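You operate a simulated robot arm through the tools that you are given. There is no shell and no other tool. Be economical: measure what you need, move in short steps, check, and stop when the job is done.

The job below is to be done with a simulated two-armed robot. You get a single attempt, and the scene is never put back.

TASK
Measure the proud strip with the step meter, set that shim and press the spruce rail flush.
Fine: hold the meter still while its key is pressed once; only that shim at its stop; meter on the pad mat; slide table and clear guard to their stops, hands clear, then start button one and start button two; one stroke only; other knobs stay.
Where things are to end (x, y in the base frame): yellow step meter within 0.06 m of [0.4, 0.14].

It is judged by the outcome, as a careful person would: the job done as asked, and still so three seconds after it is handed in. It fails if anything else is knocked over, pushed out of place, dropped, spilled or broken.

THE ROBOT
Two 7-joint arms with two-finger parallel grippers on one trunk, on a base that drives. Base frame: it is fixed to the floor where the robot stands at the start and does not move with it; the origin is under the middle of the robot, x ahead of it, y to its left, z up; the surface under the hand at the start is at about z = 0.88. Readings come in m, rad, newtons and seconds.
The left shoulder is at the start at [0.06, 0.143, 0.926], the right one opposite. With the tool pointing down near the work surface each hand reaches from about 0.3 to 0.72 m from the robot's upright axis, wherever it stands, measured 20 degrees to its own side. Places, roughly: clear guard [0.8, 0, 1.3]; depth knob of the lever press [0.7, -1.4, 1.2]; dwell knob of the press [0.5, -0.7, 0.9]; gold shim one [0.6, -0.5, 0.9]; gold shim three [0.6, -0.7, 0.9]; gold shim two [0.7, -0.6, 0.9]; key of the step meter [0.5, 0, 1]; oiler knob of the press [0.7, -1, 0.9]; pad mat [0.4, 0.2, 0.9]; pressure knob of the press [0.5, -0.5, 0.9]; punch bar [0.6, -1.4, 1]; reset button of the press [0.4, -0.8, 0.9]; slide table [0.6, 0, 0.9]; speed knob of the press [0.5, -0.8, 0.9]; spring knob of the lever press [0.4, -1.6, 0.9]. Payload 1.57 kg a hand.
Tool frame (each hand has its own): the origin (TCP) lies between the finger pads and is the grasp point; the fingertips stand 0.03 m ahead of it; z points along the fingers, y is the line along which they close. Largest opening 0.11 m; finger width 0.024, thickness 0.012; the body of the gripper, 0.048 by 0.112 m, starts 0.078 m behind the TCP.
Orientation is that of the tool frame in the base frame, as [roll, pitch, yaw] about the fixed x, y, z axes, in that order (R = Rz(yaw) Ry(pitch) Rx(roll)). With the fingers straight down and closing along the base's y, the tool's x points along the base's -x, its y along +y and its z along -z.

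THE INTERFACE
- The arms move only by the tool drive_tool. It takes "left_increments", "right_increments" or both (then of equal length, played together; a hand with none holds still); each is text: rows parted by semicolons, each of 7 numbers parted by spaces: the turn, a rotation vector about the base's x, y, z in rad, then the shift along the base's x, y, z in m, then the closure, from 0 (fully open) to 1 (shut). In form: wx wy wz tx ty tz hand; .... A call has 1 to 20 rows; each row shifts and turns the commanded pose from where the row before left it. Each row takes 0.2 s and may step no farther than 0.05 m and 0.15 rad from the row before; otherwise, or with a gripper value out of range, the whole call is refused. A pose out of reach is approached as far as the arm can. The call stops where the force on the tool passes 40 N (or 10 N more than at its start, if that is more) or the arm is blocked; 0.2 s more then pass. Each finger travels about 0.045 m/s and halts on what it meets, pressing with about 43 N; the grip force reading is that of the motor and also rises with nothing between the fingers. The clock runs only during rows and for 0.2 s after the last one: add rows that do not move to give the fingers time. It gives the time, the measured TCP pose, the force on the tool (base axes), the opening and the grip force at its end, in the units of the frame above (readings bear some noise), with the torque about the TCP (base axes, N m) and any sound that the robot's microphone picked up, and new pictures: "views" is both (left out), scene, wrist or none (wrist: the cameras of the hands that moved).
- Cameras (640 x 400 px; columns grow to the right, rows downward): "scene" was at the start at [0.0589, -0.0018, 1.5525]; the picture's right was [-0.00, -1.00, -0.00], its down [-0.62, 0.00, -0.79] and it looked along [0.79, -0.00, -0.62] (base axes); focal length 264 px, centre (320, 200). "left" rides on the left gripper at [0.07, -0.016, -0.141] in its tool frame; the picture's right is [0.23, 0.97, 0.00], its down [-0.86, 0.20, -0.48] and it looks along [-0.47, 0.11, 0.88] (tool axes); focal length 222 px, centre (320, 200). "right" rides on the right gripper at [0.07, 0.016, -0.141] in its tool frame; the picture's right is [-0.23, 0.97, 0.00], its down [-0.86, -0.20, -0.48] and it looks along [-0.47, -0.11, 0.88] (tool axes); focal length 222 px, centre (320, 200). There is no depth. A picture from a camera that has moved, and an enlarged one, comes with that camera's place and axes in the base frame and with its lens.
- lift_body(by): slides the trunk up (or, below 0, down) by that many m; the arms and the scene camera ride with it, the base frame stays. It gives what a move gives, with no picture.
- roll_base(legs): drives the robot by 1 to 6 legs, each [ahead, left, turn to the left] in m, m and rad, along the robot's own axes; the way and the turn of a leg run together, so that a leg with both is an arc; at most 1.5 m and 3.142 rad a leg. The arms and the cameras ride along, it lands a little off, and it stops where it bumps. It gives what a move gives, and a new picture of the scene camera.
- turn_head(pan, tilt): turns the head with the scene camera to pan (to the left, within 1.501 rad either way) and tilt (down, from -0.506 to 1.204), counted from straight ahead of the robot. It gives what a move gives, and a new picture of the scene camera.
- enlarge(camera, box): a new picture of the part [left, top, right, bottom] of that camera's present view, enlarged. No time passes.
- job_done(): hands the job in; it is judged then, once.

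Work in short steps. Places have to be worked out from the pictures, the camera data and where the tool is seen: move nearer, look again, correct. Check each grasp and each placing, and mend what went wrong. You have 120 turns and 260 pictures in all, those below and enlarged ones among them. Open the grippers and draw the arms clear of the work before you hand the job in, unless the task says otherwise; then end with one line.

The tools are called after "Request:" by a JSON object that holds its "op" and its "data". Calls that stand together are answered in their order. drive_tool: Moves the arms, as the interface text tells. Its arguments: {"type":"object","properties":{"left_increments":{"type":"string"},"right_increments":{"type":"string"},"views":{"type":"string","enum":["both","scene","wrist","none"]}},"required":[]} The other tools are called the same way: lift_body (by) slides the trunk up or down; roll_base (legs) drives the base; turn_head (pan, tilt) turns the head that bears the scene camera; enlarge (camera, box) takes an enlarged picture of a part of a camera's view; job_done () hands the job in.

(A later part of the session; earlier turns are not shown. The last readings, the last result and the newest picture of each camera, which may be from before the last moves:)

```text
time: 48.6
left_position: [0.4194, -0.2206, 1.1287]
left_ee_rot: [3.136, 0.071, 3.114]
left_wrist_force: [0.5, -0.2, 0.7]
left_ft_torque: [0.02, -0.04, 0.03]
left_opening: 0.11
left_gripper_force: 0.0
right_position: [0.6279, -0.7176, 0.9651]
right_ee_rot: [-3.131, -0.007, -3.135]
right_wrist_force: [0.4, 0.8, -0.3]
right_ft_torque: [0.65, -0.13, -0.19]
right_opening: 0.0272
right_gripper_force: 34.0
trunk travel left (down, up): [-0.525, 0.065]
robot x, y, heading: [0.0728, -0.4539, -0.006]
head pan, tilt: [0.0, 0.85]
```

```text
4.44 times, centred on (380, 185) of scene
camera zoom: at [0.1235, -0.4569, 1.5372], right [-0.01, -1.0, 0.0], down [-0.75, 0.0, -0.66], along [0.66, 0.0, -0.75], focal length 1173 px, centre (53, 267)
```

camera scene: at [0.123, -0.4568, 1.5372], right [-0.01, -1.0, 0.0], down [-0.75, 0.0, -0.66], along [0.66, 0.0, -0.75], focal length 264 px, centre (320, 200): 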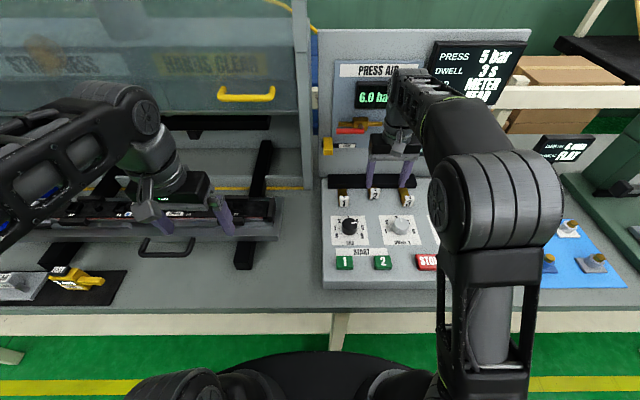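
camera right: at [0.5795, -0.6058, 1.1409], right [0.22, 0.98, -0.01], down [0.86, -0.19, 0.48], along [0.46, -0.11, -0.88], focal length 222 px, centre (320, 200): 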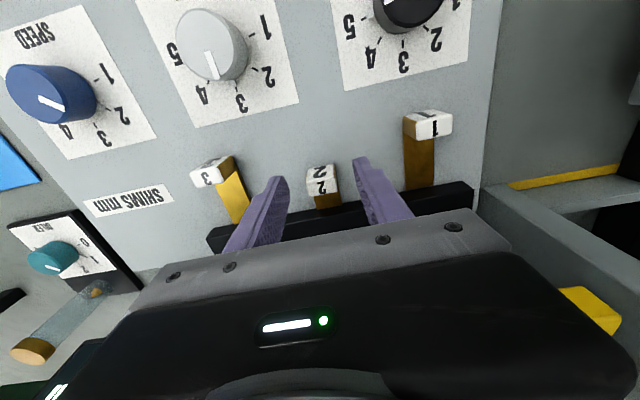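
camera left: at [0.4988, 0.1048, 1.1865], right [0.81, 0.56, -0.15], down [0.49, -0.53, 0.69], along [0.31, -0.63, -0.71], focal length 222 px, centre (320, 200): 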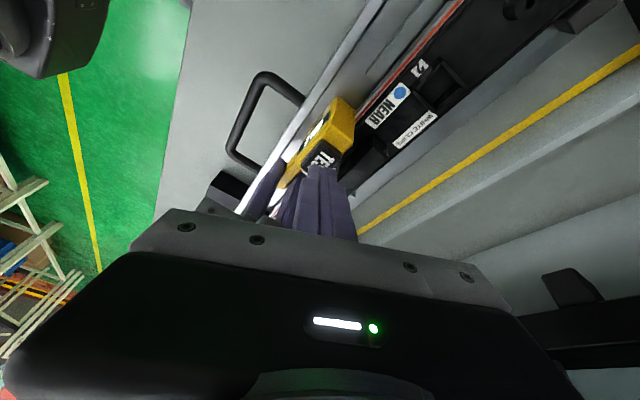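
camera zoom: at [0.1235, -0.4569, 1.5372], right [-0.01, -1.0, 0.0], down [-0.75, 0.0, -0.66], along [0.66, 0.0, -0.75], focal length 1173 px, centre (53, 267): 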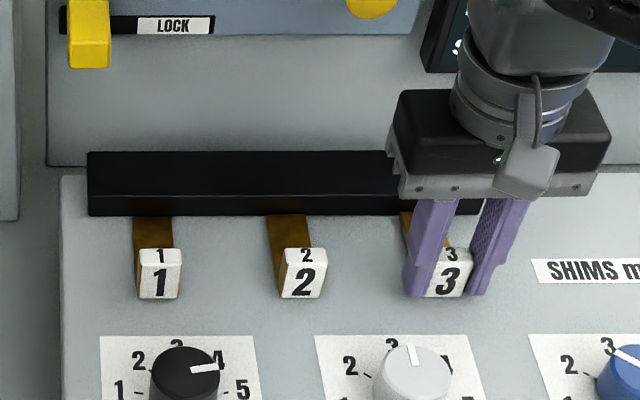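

Tab three is gripped. I push it inward in small steps, watching for its stop.

Request:
{"op": "drive_tool", "data": {"right_increments": "0 0 0 0.005 0 0 0.9;0 0 0 0.005 0 0 0.9;0 0 0 0.005 0 0 0.9;0 0 0 0.005 0 0 0.9;0 0 0 0.005 0 0 0.9;0 0 0 0.003 0 0 0.9;0 0 0 0.003 0 0 0.9;0 0 0 0 0 0 0.9", "views": "none"}}

Request:
{"op": "enlarge", "data": {"camera": "scene", "box": [320, 140, 440, 230]}}

```text
time: 50.4
left_position: [0.4197, -0.2213, 1.1276]
left_ee_rot: [3.135, 0.073, 3.114]
left_wrist_force: [-0.2, 0.1, -0.3]
left_ft_torque: [0.01, 0.01, -0.01]
left_opening: 0.11
left_gripper_force: 0.2
right_position: [0.6589, -0.718, 0.9637]
right_ee_rot: [-3.132, -0.004, -3.135]
right_wrist_force: [-2.9, 0.2, 6.4]
right_ft_torque: [0.79, 0.06, -0.15]
right_opening: 0.0272
right_gripper_force: 38.0
trunk travel left (down, up): [-0.525, 0.065]
robot x, y, heading: [0.074, -0.4532, -0.007]
head pan, tilt: [0.0, 0.85]
```

```text
4.44 times, centred on (380, 185) of scene
camera zoom: at [0.1225, -0.4569, 1.5373], right [-0.01, -1.0, 0.0], down [-0.75, 0.0, -0.66], along [0.66, 0.0, -0.75], focal length 1173 px, centre (53, 267)
```

zoom: 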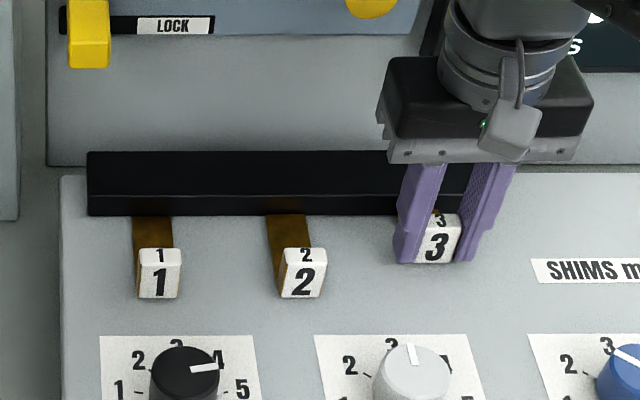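

It has moved 31 mm with no hard stop felt yet. I keep pushing in 2 mm steps.

Request:
{"op": "drive_tool", "data": {"right_increments": "0 0 0 0.002 0 0 0.9;0 0 0 0.002 0 0 0.9;0 0 0 0.002 0 0 0.9;0 0 0 0 0 0 0.9", "views": "none"}}

Request:
{"op": "enlarge", "data": {"camera": "scene", "box": [320, 140, 440, 230]}}

```text
time: 51.4
left_position: [0.4163, -0.221, 1.1285]
left_ee_rot: [3.136, 0.074, 3.114]
left_wrist_force: [0.6, 0.6, 0.4]
left_ft_torque: [0.0, -0.02, 0.02]
left_opening: 0.1099
left_gripper_force: 0.0
right_position: [0.66, -0.7184, 0.9644]
right_ee_rot: [-3.131, -0.014, -3.135]
right_wrist_force: [-27.3, 4.5, -0.4]
right_ft_torque: [0.83, 0.04, -0.16]
right_opening: 0.0272
right_gripper_force: 37.4
trunk travel left (down, up): [-0.525, 0.065]
robot x, y, heading: [0.0755, -0.4531, -0.002]
head pan, tilt: [0.0, 0.85]
```

```text
4.44 times, centred on (380, 185) of scene
camera zoom: at [0.1193, -0.4564, 1.5372], right [-0.01, -1.0, 0.0], down [-0.75, 0.0, -0.66], along [0.66, 0.0, -0.75], focal length 1173 px, centre (53, 267)
```

zoom: 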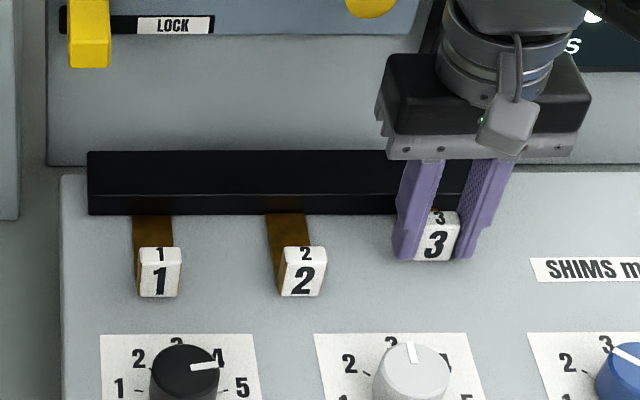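

Shim three is hard against its stop (27 N). I ease off, open, rise and draw the hand back clear.

Request:
{"op": "drive_tool", "data": {"right_increments": "0 0 0 -0.003 0 0 0.9;0 0 0 0 0 0 0.7;0 0 0 0 0 0 0.45;0 0 0 0 0 0.02 0.45;0 0 0 0 0 0.04 0.45;0 0 0 -0.02 0 0.04 0.2;0 0 0 -0.045 0 0.01 0;0 0 0 -0.045 0 0 0;0 0 0 -0.045 0 0 0;0 0 0 0 0 0 0", "views": "scene"}}

Request:
{"op": "enlarge", "data": {"camera": "scene", "box": [310, 30, 470, 280]}}

```text
time: 53.6
left_position: [0.4199, -0.2207, 1.128]
left_ee_rot: [3.133, 0.071, 3.115]
left_wrist_force: [-1.1, 0.2, 0.5]
left_ft_torque: [0.0, 0.03, 0.01]
left_opening: 0.1102
left_gripper_force: 0.1
right_position: [0.5098, -0.7182, 1.0751]
right_ee_rot: [-3.132, -0.006, -3.134]
right_wrist_force: [0.3, 0.1, -0.2]
right_ft_torque: [-0.01, -0.01, -0.02]
right_opening: 0.1102
right_gripper_force: 0.0
trunk travel left (down, up): [-0.525, 0.065]
robot x, y, heading: [0.0744, -0.453, -0.005]
head pan, tilt: [0.0, 0.85]
camera scene: at [0.1243, -0.4566, 1.5371], right [-0.01, -1.0, 0.0], down [-0.75, 0.0, -0.66], along [0.66, 0.0, -0.75], focal length 264 px, centre (320, 200)
```

scene: 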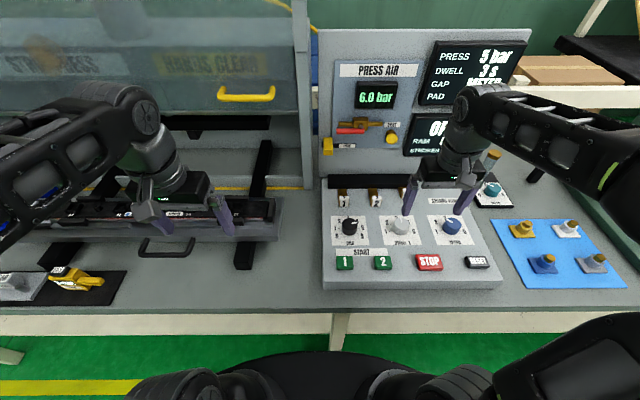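

```text
1.60 times, centred on (390, 155) of scene
camera zoom: at [0.1243, -0.4566, 1.5371], right [-0.01, -1.0, 0.0], down [-0.75, 0.0, -0.66], along [0.66, 0.0, -0.75], focal length 422 px, centre (208, 272)
```

zoom: 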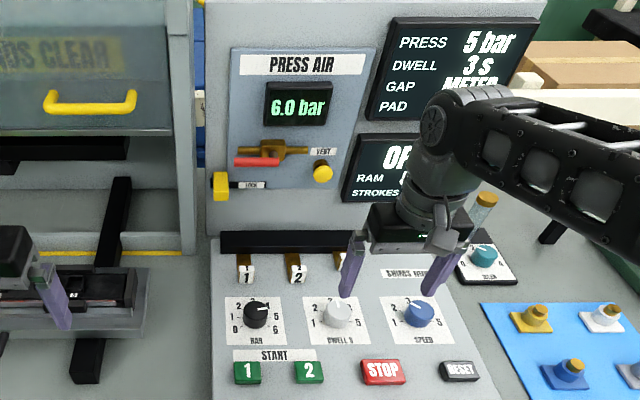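

Shim three alone is set. Now I drive left so that the slide-table handle and the guard handle are both in front of the robot.

Request:
{"op": "roll_base", "data": {"legs": [[0.0, 0.29, 0]]}}

Request:
{"op": "turn_head", "data": {"pan": 0.0, "tilt": 0.5}}

```text
time: 55.6
left_position: [0.4226, 0.0738, 1.1278]
left_ee_rot: [3.134, 0.071, 3.111]
left_wrist_force: [-0.2, 0.4, -0.5]
left_ft_torque: [-0.06, 0.01, 0.0]
left_opening: 0.1103
left_gripper_force: 0.1
right_position: [0.51, -0.4233, 1.075]
right_ee_rot: [-3.131, -0.004, -3.138]
right_wrist_force: [0.1, 1.0, 0.6]
right_ft_torque: [-0.02, 0.02, 0.03]
right_opening: 0.1101
right_gripper_force: 0.1
trunk travel left (down, up): [-0.525, 0.065]
robot x, y, heading: [0.0777, -0.1615, -0.011]
head pan, tilt: [0.0, 0.85]
camera scene: at [0.1256, -0.1612, 1.5372], right [-0.01, -1.0, 0.0], down [-0.75, 0.01, -0.66], along [0.66, -0.01, -0.75], focal length 264 px, centre (320, 200)
```

scene: 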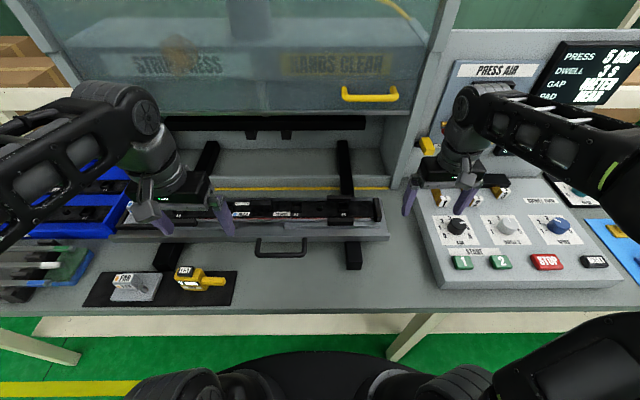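

```text
time: 56.4
left_position: [0.4219, 0.0737, 1.1288]
left_ee_rot: [3.134, 0.071, 3.113]
left_wrist_force: [0.6, 0.4, 0.3]
left_ft_torque: [-0.01, -0.02, 0.01]
left_opening: 0.11
left_gripper_force: 0.1
right_position: [0.5107, -0.4246, 1.0742]
right_ee_rot: [-3.13, -0.006, -3.138]
right_wrist_force: [-0.3, 0.0, 0.7]
right_ft_torque: [-0.01, -0.01, -0.01]
right_opening: 0.1101
right_gripper_force: 0.1
trunk travel left (down, up): [-0.525, 0.065]
robot x, y, heading: [0.0767, -0.1595, -0.008]
head pan, tilt: [0.0, 0.499]
camera scene: at [0.1384, -0.1624, 1.5671], right [-0.01, -1.0, 0.0], down [-0.48, 0.0, -0.88], along [0.88, -0.01, -0.48], focal length 264 px, centre (320, 200)
```

scene: 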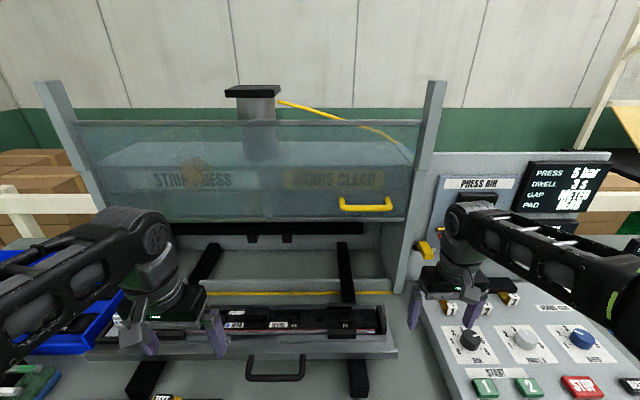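

The table handle bar is at about (0.48, -0.06, 0.9). I bring the left hand above and in front of it for a closer look.

Request:
{"op": "drive_tool", "data": {"left_increments": "0 0.07 0 0 -0.03 0 0.5;0 0 0.03 0 -0.035 -0.02 0.5;0 0 0 0 -0.035 -0.03 0.5;0 0 0 0 -0.035 -0.035 0.5;0 0 0 0 0 -0.035 0.5;0 0 0 0 0 0 0.5", "views": "both"}}

Request:
{"op": "enlarge", "data": {"camera": "left", "box": [200, 100, 440, 240]}}

```text
time: 57.8
left_position: [0.4227, -0.0514, 1.0064]
left_ee_rot: [3.135, 0.002, 3.141]
left_wrist_force: [-0.6, 0.6, 1.8]
left_ft_torque: [0.0, 0.0, -0.02]
left_opening: 0.0551
left_gripper_force: 0.0
left hand out of reach, approached as far as the arm can: row 1
right_position: [0.5102, -0.4248, 1.0744]
right_ee_rot: [-3.131, -0.004, -3.137]
right_wrist_force: [-0.1, -0.6, -0.9]
right_ft_torque: [-0.01, 0.0, 0.02]
right_opening: 0.1101
right_gripper_force: 0.1
trunk travel left (down, up): [-0.525, 0.065]
robot x, y, heading: [0.0735, -0.1584, -0.007]
head pan, tilt: [0.0, 0.499]
camera scene: at [0.1384, -0.1624, 1.5672], right [-0.01, -1.0, 0.0], down [-0.48, 0.0, -0.88], along [0.88, -0.01, -0.48], focal length 264 px, centre (320, 200)
camera left: at [0.3522, -0.067, 1.1452], right [-0.23, 0.97, 0.0], down [0.85, 0.2, 0.48], along [0.47, 0.11, -0.88], focal length 222 px, centre (320, 200)
```

scene: 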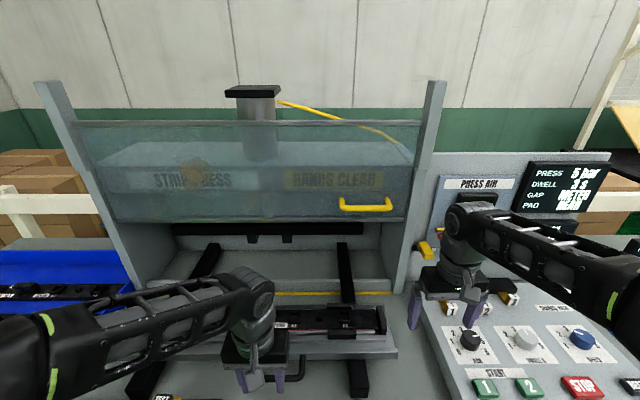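
left: 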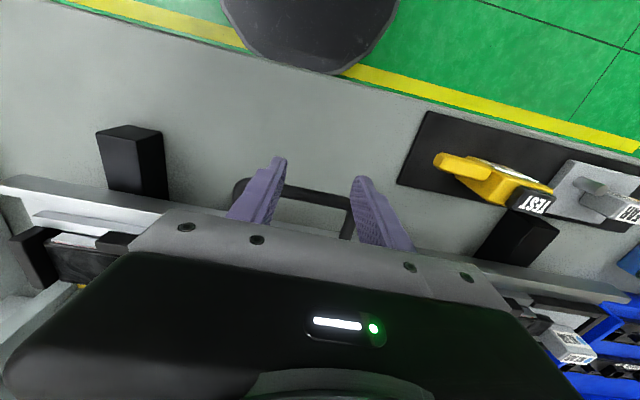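

```text
2.67 times, centred on (320, 170) of left
camera zoom: at [0.3522, -0.067, 1.1452], right [-0.23, 0.97, 0.0], down [0.85, 0.2, 0.48], along [0.47, 0.11, -0.88], focal length 592 px, centre (320, 280)
```

zoom: 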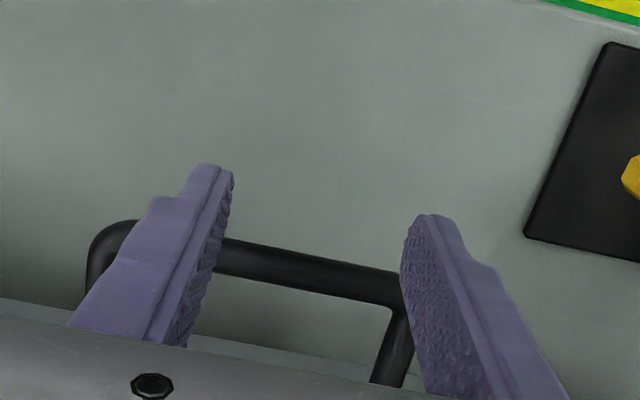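

The bar is at x about 0.48, z about 0.90 and centred at y -0.07. I lower the half-open left fingers just in front of it.

Request:
{"op": "drive_tool", "data": {"left_increments": "0 0 0 0.01 -0.009 -0.03 0.5;0 0 0 0.01 -0.008 -0.03 0.5;0 0 0 0 0 -0.018 0.5;0 0 0 0 0 -0.008 0.5;0 0 0 0 0 0 0.5", "views": "wrist"}}

Request:
{"op": "enlarge", "data": {"camera": "scene", "box": [180, 250, 420, 400]}}

```text
time: 59.0
left_position: [0.4398, -0.0695, 0.9222]
left_ee_rot: [3.136, 0.003, -3.142]
left_wrist_force: [-5.8, -0.5, 1.6]
left_ft_torque: [0.06, -0.15, 0.23]
left_opening: 0.0546
left_gripper_force: 0.1
right_position: [0.5085, -0.4247, 1.0745]
right_ee_rot: [-3.13, -0.006, -3.138]
right_wrist_force: [-0.4, 1.0, 0.4]
right_ft_torque: [-0.03, 0.02, 0.03]
right_opening: 0.1098
right_gripper_force: 0.1
trunk travel left (down, up): [-0.525, 0.065]
robot x, y, heading: [0.0744, -0.158, -0.013]
head pan, tilt: [0.0, 0.499]
camera left: at [0.3709, -0.0853, 1.0611], right [-0.23, 0.97, 0.0], down [0.85, 0.2, 0.48], along [0.47, 0.11, -0.88], focal length 222 px, centre (320, 200)
```

left: 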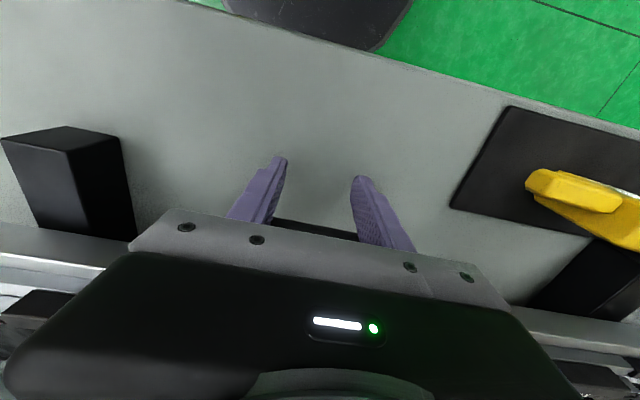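

```text
2.67 times, centred on (300, 325) of scene
camera zoom: at [0.1374, -0.1626, 1.5672], right [-0.01, -1.0, 0.0], down [-0.48, 0.0, -0.88], along [0.88, -0.01, -0.48], focal length 704 px, centre (373, -133)
```

zoom: 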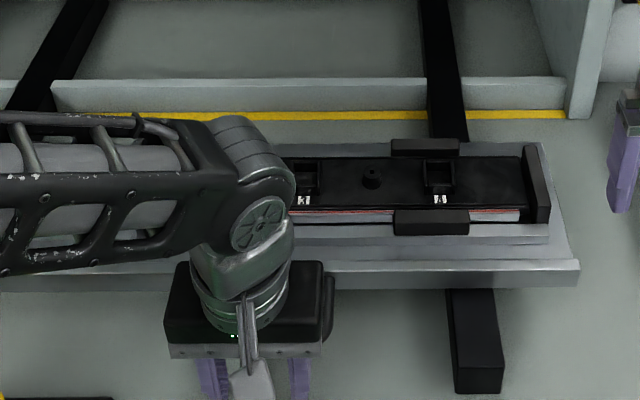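

The fingers already touch the bar (about 6 N). I push the table in with 1 cm steps.

Request:
{"op": "drive_tool", "data": {"left_increments": "0 0 0 0.01 0 0 0.5;0 0 0 0.01 0 0 0.5;0 0 0 0.01 0 0 0.5;0 0 0 0.01 0 0 0.5;0 0 0 0.01 0 0 0.5;0 0 0 0 0 0 0.5", "views": "scene"}}

```text
time: 60.4
left_position: [0.4924, -0.0681, 0.9224]
left_ee_rot: [3.136, 0.001, -3.141]
left_wrist_force: [-1.0, 0.2, -0.4]
left_ft_torque: [-0.02, -0.03, -0.02]
left_opening: 0.055
left_gripper_force: 0.0
right_position: [0.5095, -0.4239, 1.0752]
right_ee_rot: [-3.13, -0.004, -3.138]
right_wrist_force: [-0.2, 0.2, 0.2]
right_ft_torque: [0.0, 0.01, 0.02]
right_opening: 0.1099
right_gripper_force: 0.0
trunk travel left (down, up): [-0.525, 0.065]
robot x, y, heading: [0.0773, -0.159, -0.01]
head pan, tilt: [0.0, 0.499]
camera scene: at [0.1384, -0.1625, 1.5672], right [-0.01, -1.0, 0.0], down [-0.48, 0.0, -0.88], along [0.88, -0.01, -0.48], focal length 264 px, centre (320, 200)
```

scene: 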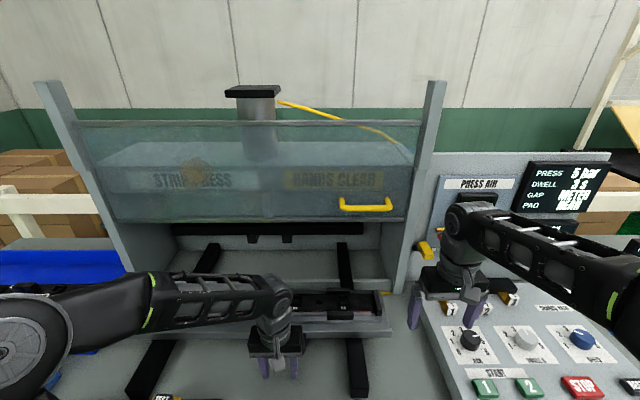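

The table slides smoothly. I keep pushing.

Request:
{"op": "drive_tool", "data": {"left_increments": "0 0 0 0.01 0 0 0.5;0 0 0 0.01 0 0 0.5;0 0 0 0.01 0 0 0.5;0 0 0 0.01 0 0 0.5;0 0 0 0.01 0 0 0.5;0 0 0 0.01 0 0 0.5;0 0 0 0.01 0 0 0.5;0 0 0 0 0 0 0.5", "views": "scene"}}

Request:
{"op": "enlarge", "data": {"camera": "scene", "box": [120, 220, 420, 400]}}

```text
time: 62.2
left_position: [0.5614, -0.0682, 0.9219]
left_ee_rot: [3.137, 0.001, 3.141]
left_wrist_force: [-1.5, 0.7, 1.4]
left_ft_torque: [0.04, -0.04, 0.04]
left_opening: 0.0549
left_gripper_force: 0.1
right_position: [0.5087, -0.4237, 1.0753]
right_ee_rot: [-3.131, -0.006, -3.136]
right_wrist_force: [0.3, 0.1, -0.4]
right_ft_torque: [-0.01, 0.02, -0.02]
right_opening: 0.1101
right_gripper_force: 0.2
trunk travel left (down, up): [-0.525, 0.065]
robot x, y, heading: [0.0744, -0.1601, -0.01]
head pan, tilt: [0.0, 0.499]
camera scene: at [0.1382, -0.1626, 1.5672], right [-0.01, -1.0, 0.0], down [-0.48, 0.0, -0.88], along [0.88, -0.01, -0.48], focal length 264 px, centre (320, 200)
```

scene: 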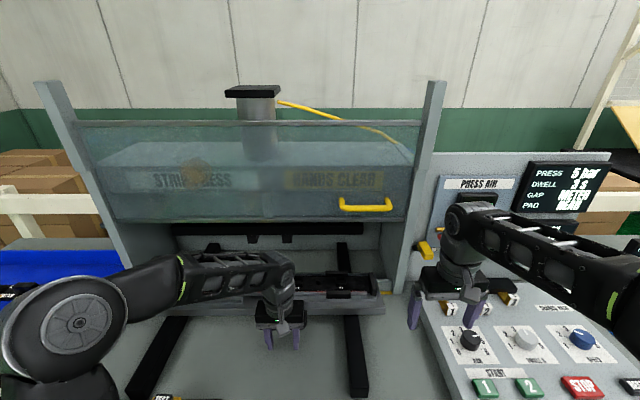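

```text
2.13 times, centred on (270, 310) of scene
camera zoom: at [0.1382, -0.1626, 1.5672], right [-0.01, -1.0, 0.0], down [-0.48, 0.0, -0.88], along [0.88, -0.01, -0.48], focal length 563 px, centre (427, -35)
```

zoom: 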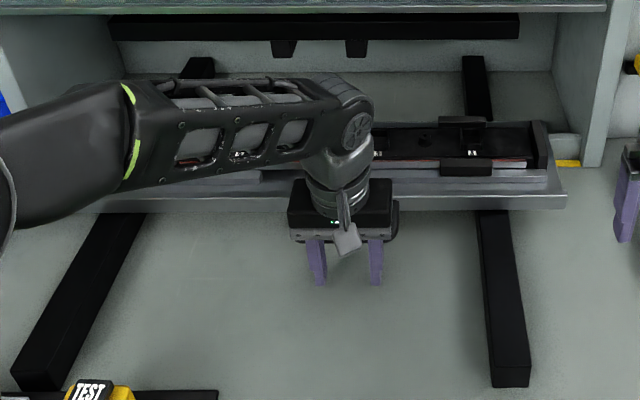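

Good, and still smooth. I continue toward the stop.

Request:
{"op": "drive_tool", "data": {"left_increments": "0 0 0 0.01 0 0 0.5;0 0 0 0.01 0 0 0.5;0 0 0 0.01 0 0 0.5;0 0 0 0.01 0 0 0.5;0 0 0 0.01 0 0 0.5;0 0 0 0.01 0 0 0.5;0 0 0 0.01 0 0 0.5;0 0 0 0 0 0 0.5", "views": "scene"}}

Request:
{"op": "enlarge", "data": {"camera": "scene", "box": [120, 220, 420, 400]}}

```text
time: 64.0
left_position: [0.6324, -0.0692, 0.922]
left_ee_rot: [3.136, 0.003, -3.141]
left_wrist_force: [-0.2, 0.3, 0.1]
left_ft_torque: [0.0, 0.0, -0.02]
left_opening: 0.0554
left_gripper_force: 0.0
right_position: [0.5092, -0.4236, 1.0744]
right_ee_rot: [-3.132, -0.005, -3.136]
right_wrist_force: [-0.2, 0.5, 0.4]
right_ft_torque: [-0.02, -0.02, 0.01]
right_opening: 0.1099
right_gripper_force: 0.0
trunk travel left (down, up): [-0.525, 0.065]
robot x, y, heading: [0.0751, -0.1602, -0.009]
head pan, tilt: [0.0, 0.499]
camera scene: at [0.1384, -0.1625, 1.5672], right [-0.01, -1.0, 0.0], down [-0.48, 0.0, -0.88], along [0.88, -0.01, -0.48], focal length 264 px, centre (320, 200)
```

scene: 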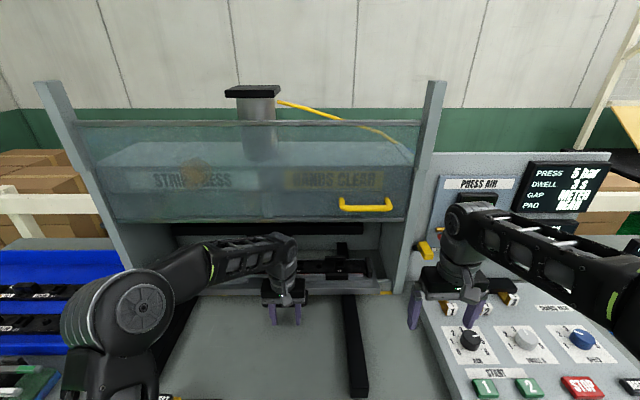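

```text
2.13 times, centred on (270, 310) of scene
camera zoom: at [0.1384, -0.1625, 1.5672], right [-0.01, -1.0, 0.0], down [-0.48, 0.0, -0.88], along [0.88, -0.01, -0.48], focal length 563 px, centre (427, -35)
```

zoom: 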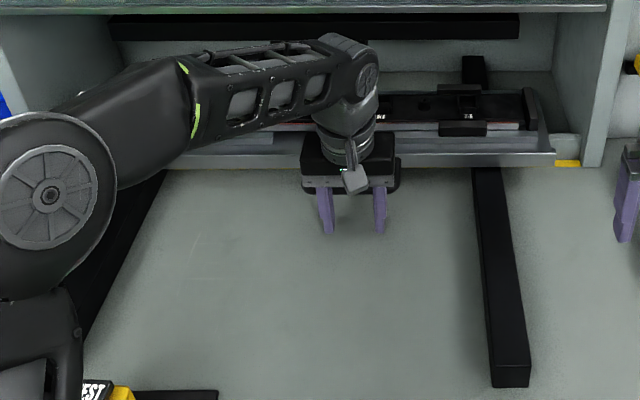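

Still free. I push on to find the stop.

Request:
{"op": "drive_tool", "data": {"left_increments": "0 0 0 0.01 0 0 0.5;0 0 0 0.01 0 0 0.5;0 0 0 0.01 0 0 0.5;0 0 0 0.01 0 0 0.5;0 0 0 0.01 0 0 0.5;0 0 0 0.01 0 0 0.5;0 0 0 0 0 0 0.5", "views": "scene"}}

Request:
{"op": "enlarge", "data": {"camera": "scene", "box": [120, 220, 420, 400]}}

```text
time: 65.6
left_position: [0.6913, -0.0697, 0.9227]
left_ee_rot: [3.138, 0.003, 3.141]
left_wrist_force: [0.8, -0.1, 0.4]
left_ft_torque: [0.01, 0.01, -0.01]
left_opening: 0.055
left_gripper_force: 0.1
right_position: [0.5088, -0.425, 1.0747]
right_ee_rot: [-3.133, -0.006, -3.139]
right_wrist_force: [0.0, -0.1, -0.2]
right_ft_torque: [0.0, -0.01, 0.02]
right_opening: 0.11
right_gripper_force: 0.1
trunk travel left (down, up): [-0.525, 0.065]
robot x, y, heading: [0.0726, -0.1651, -0.008]
head pan, tilt: [0.0, 0.499]
camera scene: at [0.1383, -0.1625, 1.5672], right [-0.01, -1.0, 0.0], down [-0.48, 0.0, -0.88], along [0.88, -0.01, -0.48], focal length 264 px, centre (320, 200)
```

scene: 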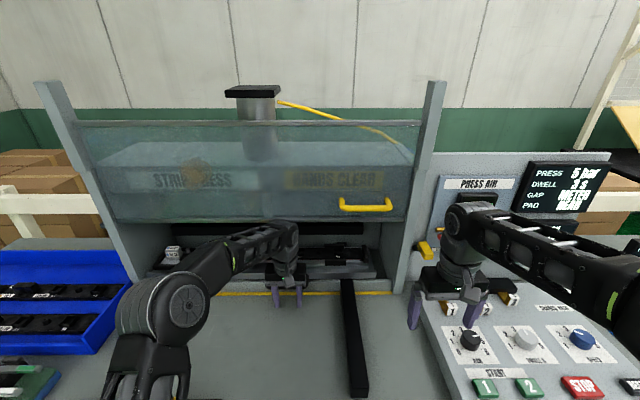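

```text
2.13 times, centred on (270, 310) of scene
camera zoom: at [0.1383, -0.1625, 1.5672], right [-0.01, -1.0, 0.0], down [-0.48, 0.0, -0.88], along [0.88, -0.01, -0.48], focal length 563 px, centre (427, -35)
```

zoom: 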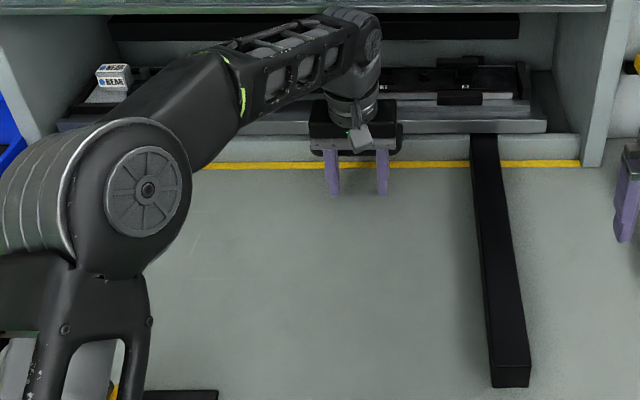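

The table is now over the sill. The fingers have about 5 cm before the sill, so I go on carefully in smaller steps.

Request:
{"op": "drive_tool", "data": {"left_increments": "0 0 0 0.008 0 0 0.5;0 0 0 0.008 0 0 0.5;0 0 0 0.008 0 0 0.5;0 0 0 0.008 0 0 0.5;0 0 0 0 0 0 0.5", "views": "both"}}

Request:
{"op": "enlarge", "data": {"camera": "scene", "box": [120, 220, 420, 400]}}

```text
time: 66.3
left_position: [0.6971, -0.07, 0.9217]
left_ee_rot: [3.135, -0.02, -3.139]
left_wrist_force: [-19.2, 2.1, 9.4]
left_ft_torque: [0.34, -0.61, 0.78]
left_opening: 0.0566
left_gripper_force: 0.9
right_position: [0.5072, -0.4235, 1.075]
right_ee_rot: [-3.13, -0.002, -3.137]
right_wrist_force: [0.2, -0.4, -0.1]
right_ft_torque: [-0.03, -0.01, -0.03]
right_opening: 0.1099
right_gripper_force: 0.0
trunk travel left (down, up): [-0.525, 0.065]
robot x, y, heading: [0.0736, -0.1606, -0.009]
head pan, tilt: [0.0, 0.499]
stopped in row 3 (left hand): the force on the tool passed its limit at 47 N (the readings are from after the stop); the commanded pose is now the measured one
camera scene: at [0.1346, -0.1626, 1.5676], right [-0.01, -1.0, 0.0], down [-0.48, 0.0, -0.88], along [0.88, -0.01, -0.48], focal length 264 px, centre (320, 200)
camera left: at [0.631, -0.0869, 1.0618], right [-0.23, 0.97, 0.01], down [0.86, 0.2, 0.46], along [0.45, 0.12, -0.89], focal length 222 px, centre (320, 200)
```

scene: 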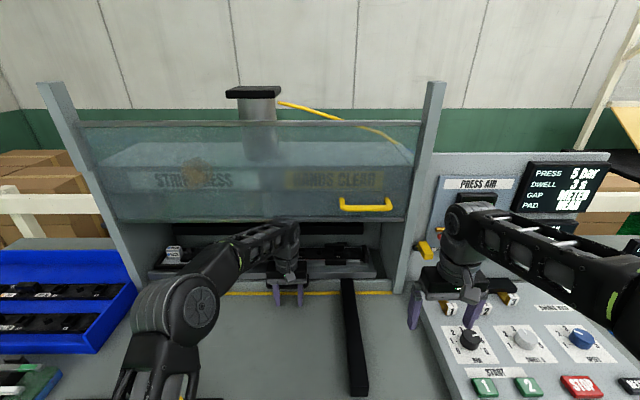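
left: 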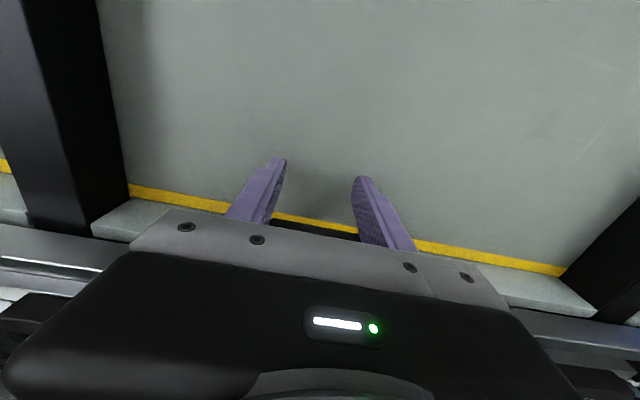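

```text
2.13 times, centred on (270, 310) of scene
camera zoom: at [0.1346, -0.1626, 1.5676], right [-0.01, -1.0, 0.0], down [-0.48, 0.0, -0.88], along [0.88, -0.01, -0.48], focal length 563 px, centre (427, -35)
```

zoom: 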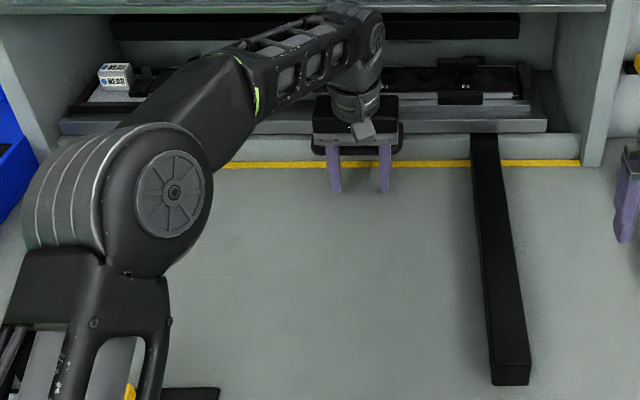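

The table hit its stop firmly: 47 N, while the fingers were still 4 cm short of the sill. I back the left hand straight out and up, and look.

Request:
{"op": "drive_tool", "data": {"left_increments": "0 0 0 -0.01 0 0 0.5;0 0 0 -0.04 0 0 0.5;0 0 0 -0.045 0 0 0.5;0 0 0 -0.045 0 0 0.5;0 0 0 -0.045 0 0.01 0.5;0 0 0 -0.03 0.02 0.03 0.5;0 0 0 -0.01 0.03 0.03 0.5;0 0 0 0 0.03 0.035 0.5;0 0 0 -0.01 0.045 0.01 0.5;0 0 0 0 0.045 0 0.5;0 0 0 0 0 0 0", "views": "scene"}}

Request:
{"op": "enlarge", "data": {"camera": "scene", "box": [120, 180, 420, 340]}}

```text
time: 68.7
left_position: [0.4652, 0.0982, 1.0335]
left_ee_rot: [3.135, -0.018, -3.139]
left_wrist_force: [-0.1, 0.2, 0.6]
left_ft_torque: [0.0, 0.0, 0.05]
left_opening: 0.0893
left_gripper_force: 0.0
right_position: [0.5092, -0.4233, 1.0748]
right_ee_rot: [-3.131, -0.006, -3.138]
right_wrist_force: [0.2, 0.5, -0.4]
right_ft_torque: [0.0, 0.0, -0.01]
right_opening: 0.1101
right_gripper_force: 0.1
trunk travel left (down, up): [-0.525, 0.065]
robot x, y, heading: [0.0728, -0.1619, -0.012]
head pan, tilt: [0.0, 0.499]
camera scene: at [0.1377, -0.1628, 1.5672], right [-0.01, -1.0, 0.0], down [-0.48, 0.0, -0.88], along [0.88, -0.01, -0.48], focal length 264 px, centre (320, 200)
```

scene: 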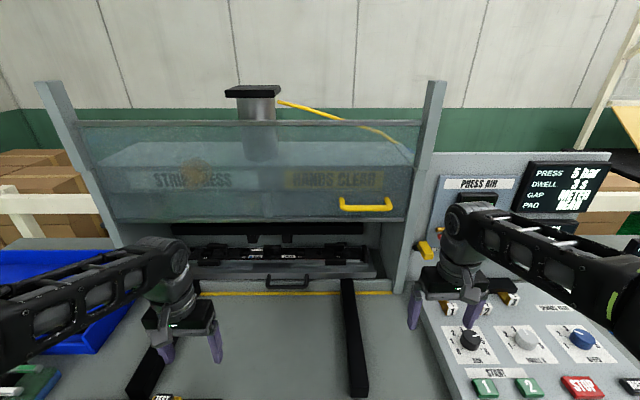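

```text
2.13 times, centred on (270, 260) of scene
camera zoom: at [0.1377, -0.1628, 1.5672], right [-0.01, -1.0, 0.0], down [-0.48, 0.0, -0.88], along [0.88, -0.01, -0.48], focal length 563 px, centre (427, 72)
```

zoom: 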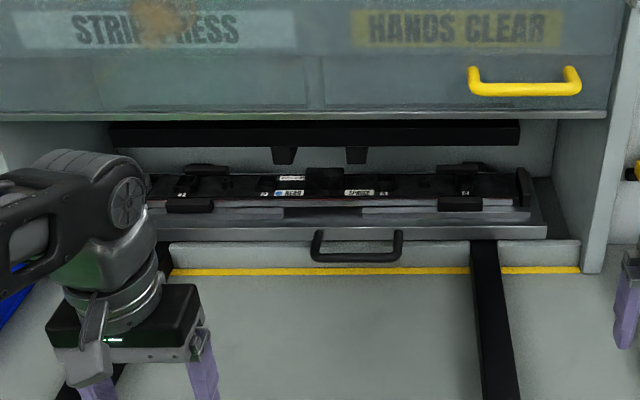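

The table is at its stop. Now the guard: the yellow handle is near (0.72, -0.286, 1.24). I tilt the right hand about 64° forward and bring it in front of and above the handle.

Request:
{"op": "drive_tool", "data": {"right_increments": "0 -0.14 0 0 0.018 0.025 1;0 -0.14 0 0 0.018 0.025 1;0 -0.14 0 0 0.018 0.025 1;0 -0.14 0 0.01 0.018 0.025 1;0 -0.14 0 0.01 0.018 0.025 1;0 -0.14 0 0.01 0.018 0.025 1;0 -0.14 0 0.01 0.018 0.025 1;0 -0.14 0 0.01 0.014 0.025 1;0 0 0 0 0 0 1", "views": "both"}}

```text
time: 70.7
left_position: [0.4639, 0.0988, 1.0336]
left_ee_rot: [3.136, -0.018, 3.141]
left_wrist_force: [-0.8, 0.1, -0.3]
left_ft_torque: [-0.01, 0.01, 0.02]
left_opening: 0.11
left_gripper_force: 0.1
right_position: [0.5603, -0.2828, 1.2764]
right_ee_rot: [-3.123, 1.118, -3.131]
right_wrist_force: [-0.6, 0.0, 0.3]
right_ft_torque: [-0.01, 0.0, -0.01]
right_opening: 0.0001
right_gripper_force: 21.4
trunk travel left (down, up): [-0.525, 0.065]
robot x, y, heading: [0.0753, -0.1592, -0.007]
head pan, tilt: [0.0, 0.499]
camera scene: at [0.1377, -0.1626, 1.5672], right [-0.01, -1.0, 0.0], down [-0.48, 0.0, -0.88], along [0.88, -0.01, -0.48], focal length 264 px, centre (320, 200)
camera right: at [0.4022, -0.2664, 1.2743], right [0.11, 0.97, 0.2], down [-0.06, -0.19, 0.98], along [0.99, -0.12, 0.03], focal length 222 px, centre (320, 200)
```

scene: 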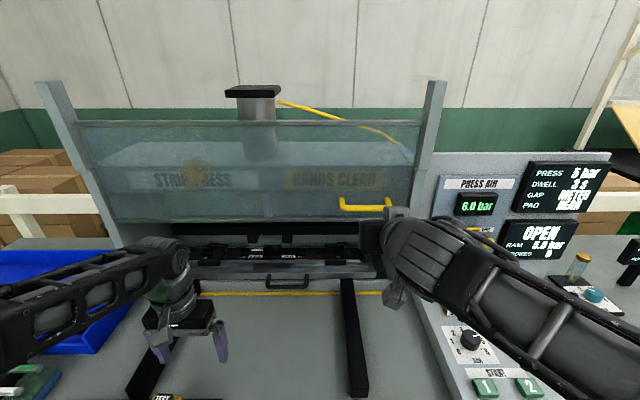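
right: 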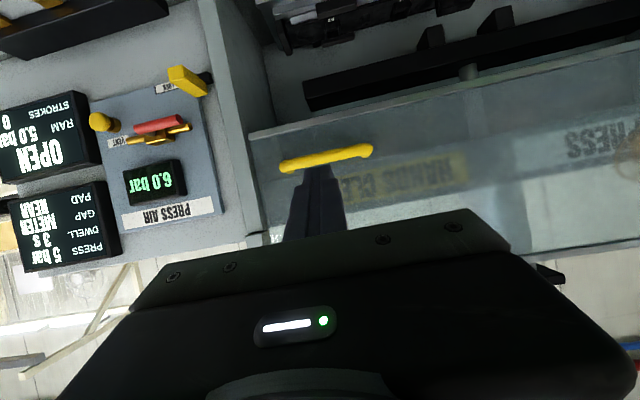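

Triangulated, the handle bar is at (0.746, -0.288, 1.223). I advance the closed fingers to just above the bar.

Request:
{"op": "drive_tool", "data": {"right_increments": "0 0 0 0.04 -0.002 0 1;0 0 0 0.04 -0.002 0 1;0 0 0 0.04 0 0 1;0 0 0 0.03 0 0 1;0 0 0 0 0 0 1", "views": "both"}}

Request:
{"op": "enlarge", "data": {"camera": "right", "box": [200, 60, 460, 240]}}

Request:
{"op": "enlarge", "data": {"camera": "scene", "box": [310, 160, 430, 240]}}

```text
time: 71.9
left_position: [0.4655, 0.0977, 1.0336]
left_ee_rot: [3.137, -0.018, -3.139]
left_wrist_force: [0.5, 0.6, 0.0]
left_ft_torque: [-0.03, -0.02, -0.05]
left_opening: 0.1099
left_gripper_force: 0.2
right_position: [0.7089, -0.2862, 1.2764]
right_ee_rot: [-3.121, 1.114, -3.131]
right_wrist_force: [-0.3, -0.1, 0.7]
right_ft_torque: [0.03, -0.05, -0.01]
right_opening: 0.0001
right_gripper_force: 21.3
trunk travel left (down, up): [-0.525, 0.065]
robot x, y, heading: [0.0752, -0.1591, -0.007]
head pan, tilt: [0.0, 0.499]
camera scene: at [0.1374, -0.1625, 1.5672], right [-0.01, -1.0, 0.0], down [-0.48, 0.0, -0.88], along [0.88, -0.01, -0.48], focal length 264 px, centre (320, 200)
camera right: at [0.5521, -0.2695, 1.2745], right [0.11, 0.97, 0.2], down [-0.05, -0.19, 0.98], along [0.99, -0.12, 0.03], focal length 222 px, centre (320, 200)
```

scene: 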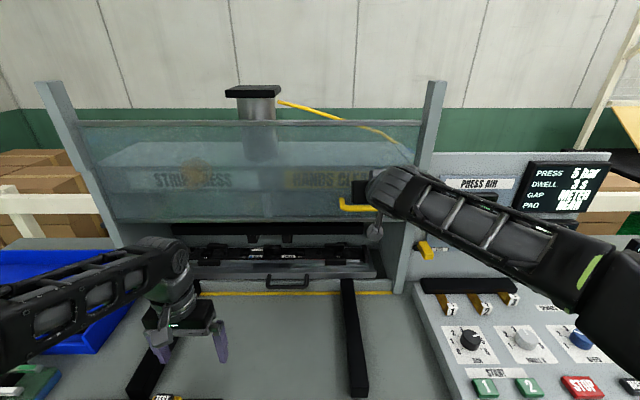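
right: 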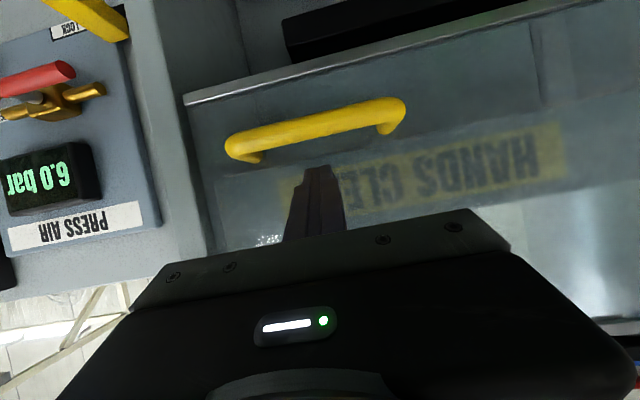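

```text
2.22 times, centred on (330, 150) of right
camera zoom: at [0.5521, -0.2695, 1.2745], right [0.11, 0.97, 0.2], down [-0.05, -0.19, 0.98], along [0.99, -0.12, 0.03], focal length 494 px, centre (298, 311)
```

zoom: 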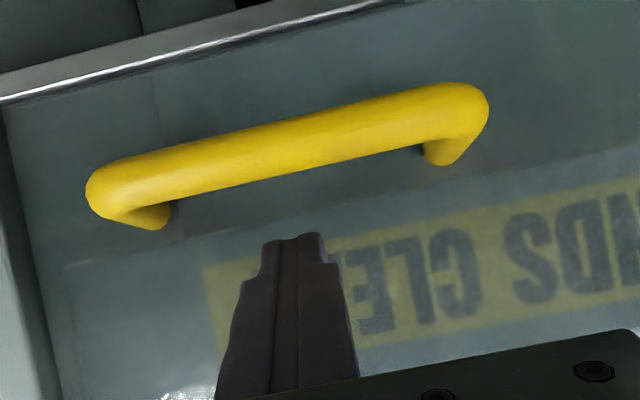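

```text
5.00 times, centred on (370, 200) of scene
camera zoom: at [0.1374, -0.1625, 1.5672], right [-0.01, -1.0, 0.0], down [-0.48, 0.0, -0.88], along [0.88, -0.01, -0.48], focal length 1320 px, centre (70, 200)
```

zoom: 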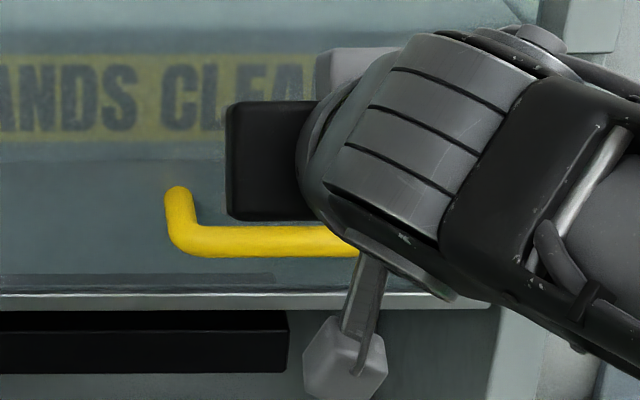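

Refined, the bar is at about x 0.727 and z 1.222, and the fingertip reaches about 1 cm over it. I lower until contact.

Request:
{"op": "drive_tool", "data": {"right_increments": "0 0 0 0.004 0 -0.01 1;0 0 0 0 0 -0.01 1;0 0 0 0 0 -0.008 1;0 0 0 0 0 -0.008 1;0 0 0 0 0 0 1", "views": "both"}}

Request:
{"op": "enlarge", "data": {"camera": "right", "box": [200, 60, 460, 240]}}

```text
time: 73.1
left_position: [0.4662, 0.0986, 1.0347]
left_ee_rot: [3.136, -0.019, -3.139]
left_wrist_force: [-0.7, 0.0, 0.7]
left_ft_torque: [0.0, 0.01, 0.0]
left_opening: 0.1098
left_gripper_force: 0.1
right_position: [0.7128, -0.2865, 1.2397]
right_ee_rot: [-3.123, 1.116, -3.131]
right_wrist_force: [2.8, -0.3, 3.6]
right_ft_torque: [0.03, -0.03, 0.08]
right_opening: 0.0
right_gripper_force: 21.0
trunk travel left (down, up): [-0.525, 0.065]
robot x, y, heading: [0.0746, -0.1575, -0.011]
head pan, tilt: [0.0, 0.499]
camera scene: at [0.1381, -0.1623, 1.5672], right [-0.01, -1.0, 0.0], down [-0.48, 0.0, -0.88], along [0.88, -0.01, -0.48], focal length 264 px, centre (320, 200)
camera right: at [0.556, -0.2707, 1.2384], right [0.11, 0.97, 0.2], down [-0.05, -0.19, 0.98], along [0.99, -0.12, 0.03], focal length 222 px, centre (320, 200)
```

scene: 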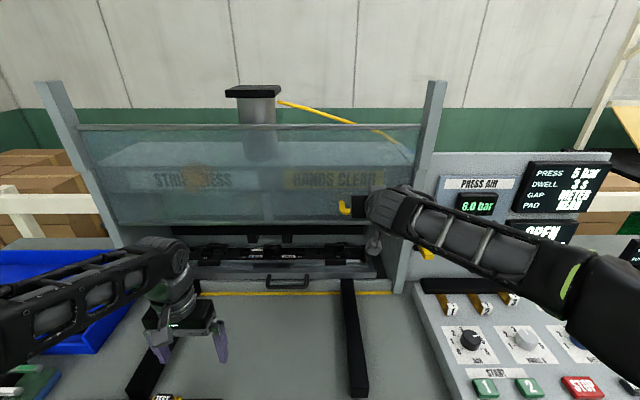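
right: 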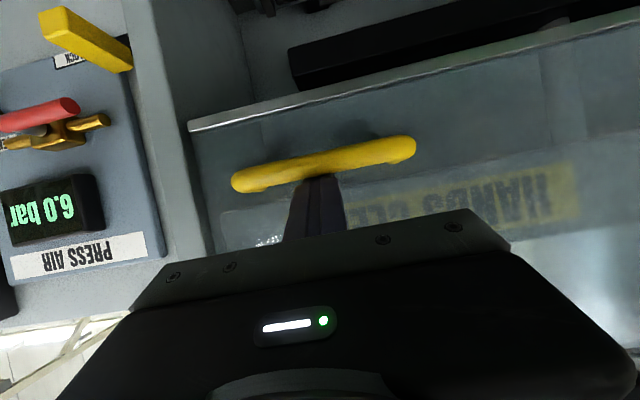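

```text
2.22 times, centred on (330, 150) of right
camera zoom: at [0.556, -0.2707, 1.2384], right [0.11, 0.97, 0.2], down [-0.05, -0.19, 0.98], along [0.99, -0.12, 0.03], focal length 494 px, centre (298, 311)
```

zoom: 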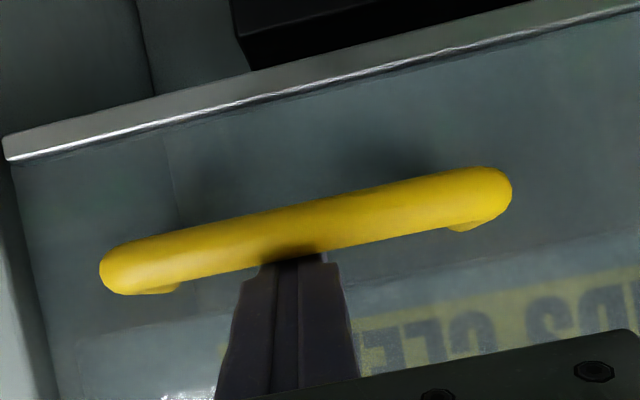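

The guard moves with light force. I push it down in 2 cm steps.

Request:
{"op": "drive_tool", "data": {"right_increments": "0 0 0 0 0 -0.015 1;0 0 0 0 0 -0.02 1;0 0 0 0 0 -0.02 1;0 0 0 0 0 -0.02 1;0 0 0 0 0 -0.02 1;0 0 0 0 0 0 1", "views": "both"}}

```text
time: 74.5
left_position: [0.4652, 0.0985, 1.0334]
left_ee_rot: [3.137, -0.02, -3.139]
left_wrist_force: [-0.3, -0.5, -0.4]
left_ft_torque: [-0.02, -0.01, 0.01]
left_opening: 0.1101
left_gripper_force: 0.0
right_position: [0.7124, -0.2865, 1.1426]
right_ee_rot: [-3.123, 1.113, -3.132]
right_wrist_force: [1.5, -0.6, 0.6]
right_ft_torque: [0.02, -0.08, -0.01]
right_opening: 0.0
right_gripper_force: 21.4
trunk travel left (down, up): [-0.525, 0.065]
robot x, y, heading: [0.0729, -0.1622, -0.011]
head pan, tilt: [0.0, 0.499]
camera scene: at [0.1378, -0.1624, 1.5671], right [-0.01, -1.0, 0.0], down [-0.48, 0.0, -0.88], along [0.88, -0.01, -0.48], focal length 264 px, centre (320, 200)
camera right: at [0.556, -0.2702, 1.1411], right [0.11, 0.97, 0.2], down [-0.05, -0.19, 0.98], along [0.99, -0.12, 0.03], focal length 222 px, centre (320, 200)
```

scene: 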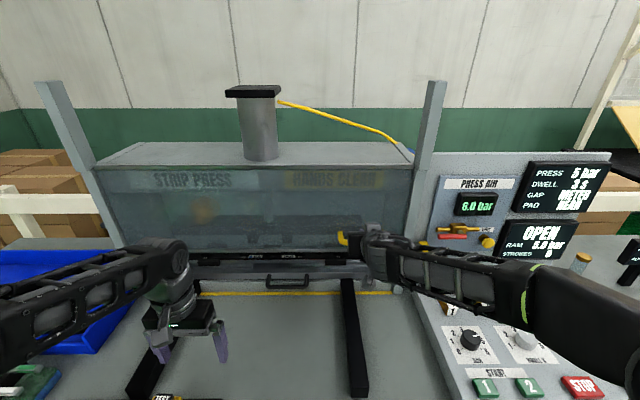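
right: 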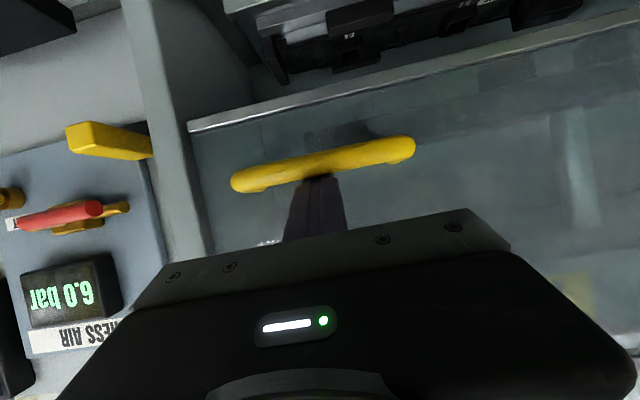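

The guard comes down well. I continue, watching the forearm's height over the control panel.

Request:
{"op": "drive_tool", "data": {"right_increments": "0 0 0 0 0 -0.02 1;0 0 0 0 0 -0.02 1;0 0 0 0 0 -0.02 1;0 0 0 0 0 0 1", "views": "both"}}

```text
time: 75.5
left_position: [0.4657, 0.1, 1.0335]
left_ee_rot: [3.136, -0.017, -3.139]
left_wrist_force: [-0.1, 0.3, 0.2]
left_ft_torque: [-0.02, 0.02, -0.02]
left_opening: 0.1102
left_gripper_force: 0.0
right_position: [0.7127, -0.2868, 1.0835]
right_ee_rot: [-3.123, 1.113, -3.131]
right_wrist_force: [0.2, -0.1, 1.7]
right_ft_torque: [0.0, 0.11, -0.01]
right_opening: 0.0
right_gripper_force: 21.4
trunk travel left (down, up): [-0.525, 0.065]
robot x, y, heading: [0.0747, -0.1605, -0.011]
head pan, tilt: [0.0, 0.499]
camera scene: at [0.1379, -0.1622, 1.5671], right [-0.01, -1.0, 0.0], down [-0.48, 0.0, -0.88], along [0.88, -0.01, -0.48], focal length 264 px, centre (320, 200)
camera right: at [0.5548, -0.2706, 1.0819], right [0.11, 0.97, 0.2], down [-0.05, -0.19, 0.98], along [0.99, -0.12, 0.03], focal length 222 px, centre (320, 200)
```

scene: 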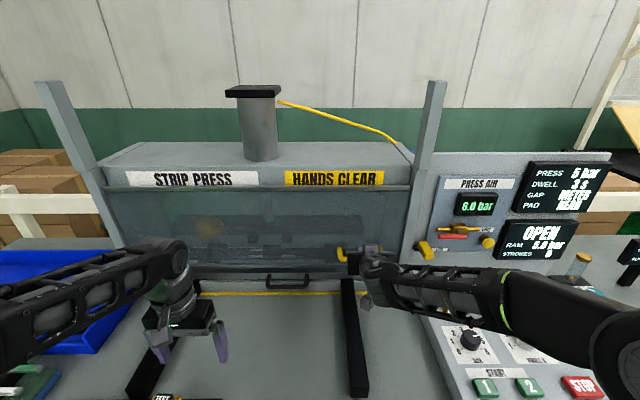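
right: 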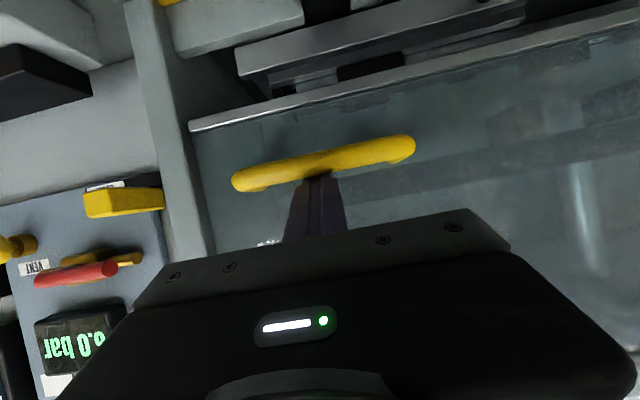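

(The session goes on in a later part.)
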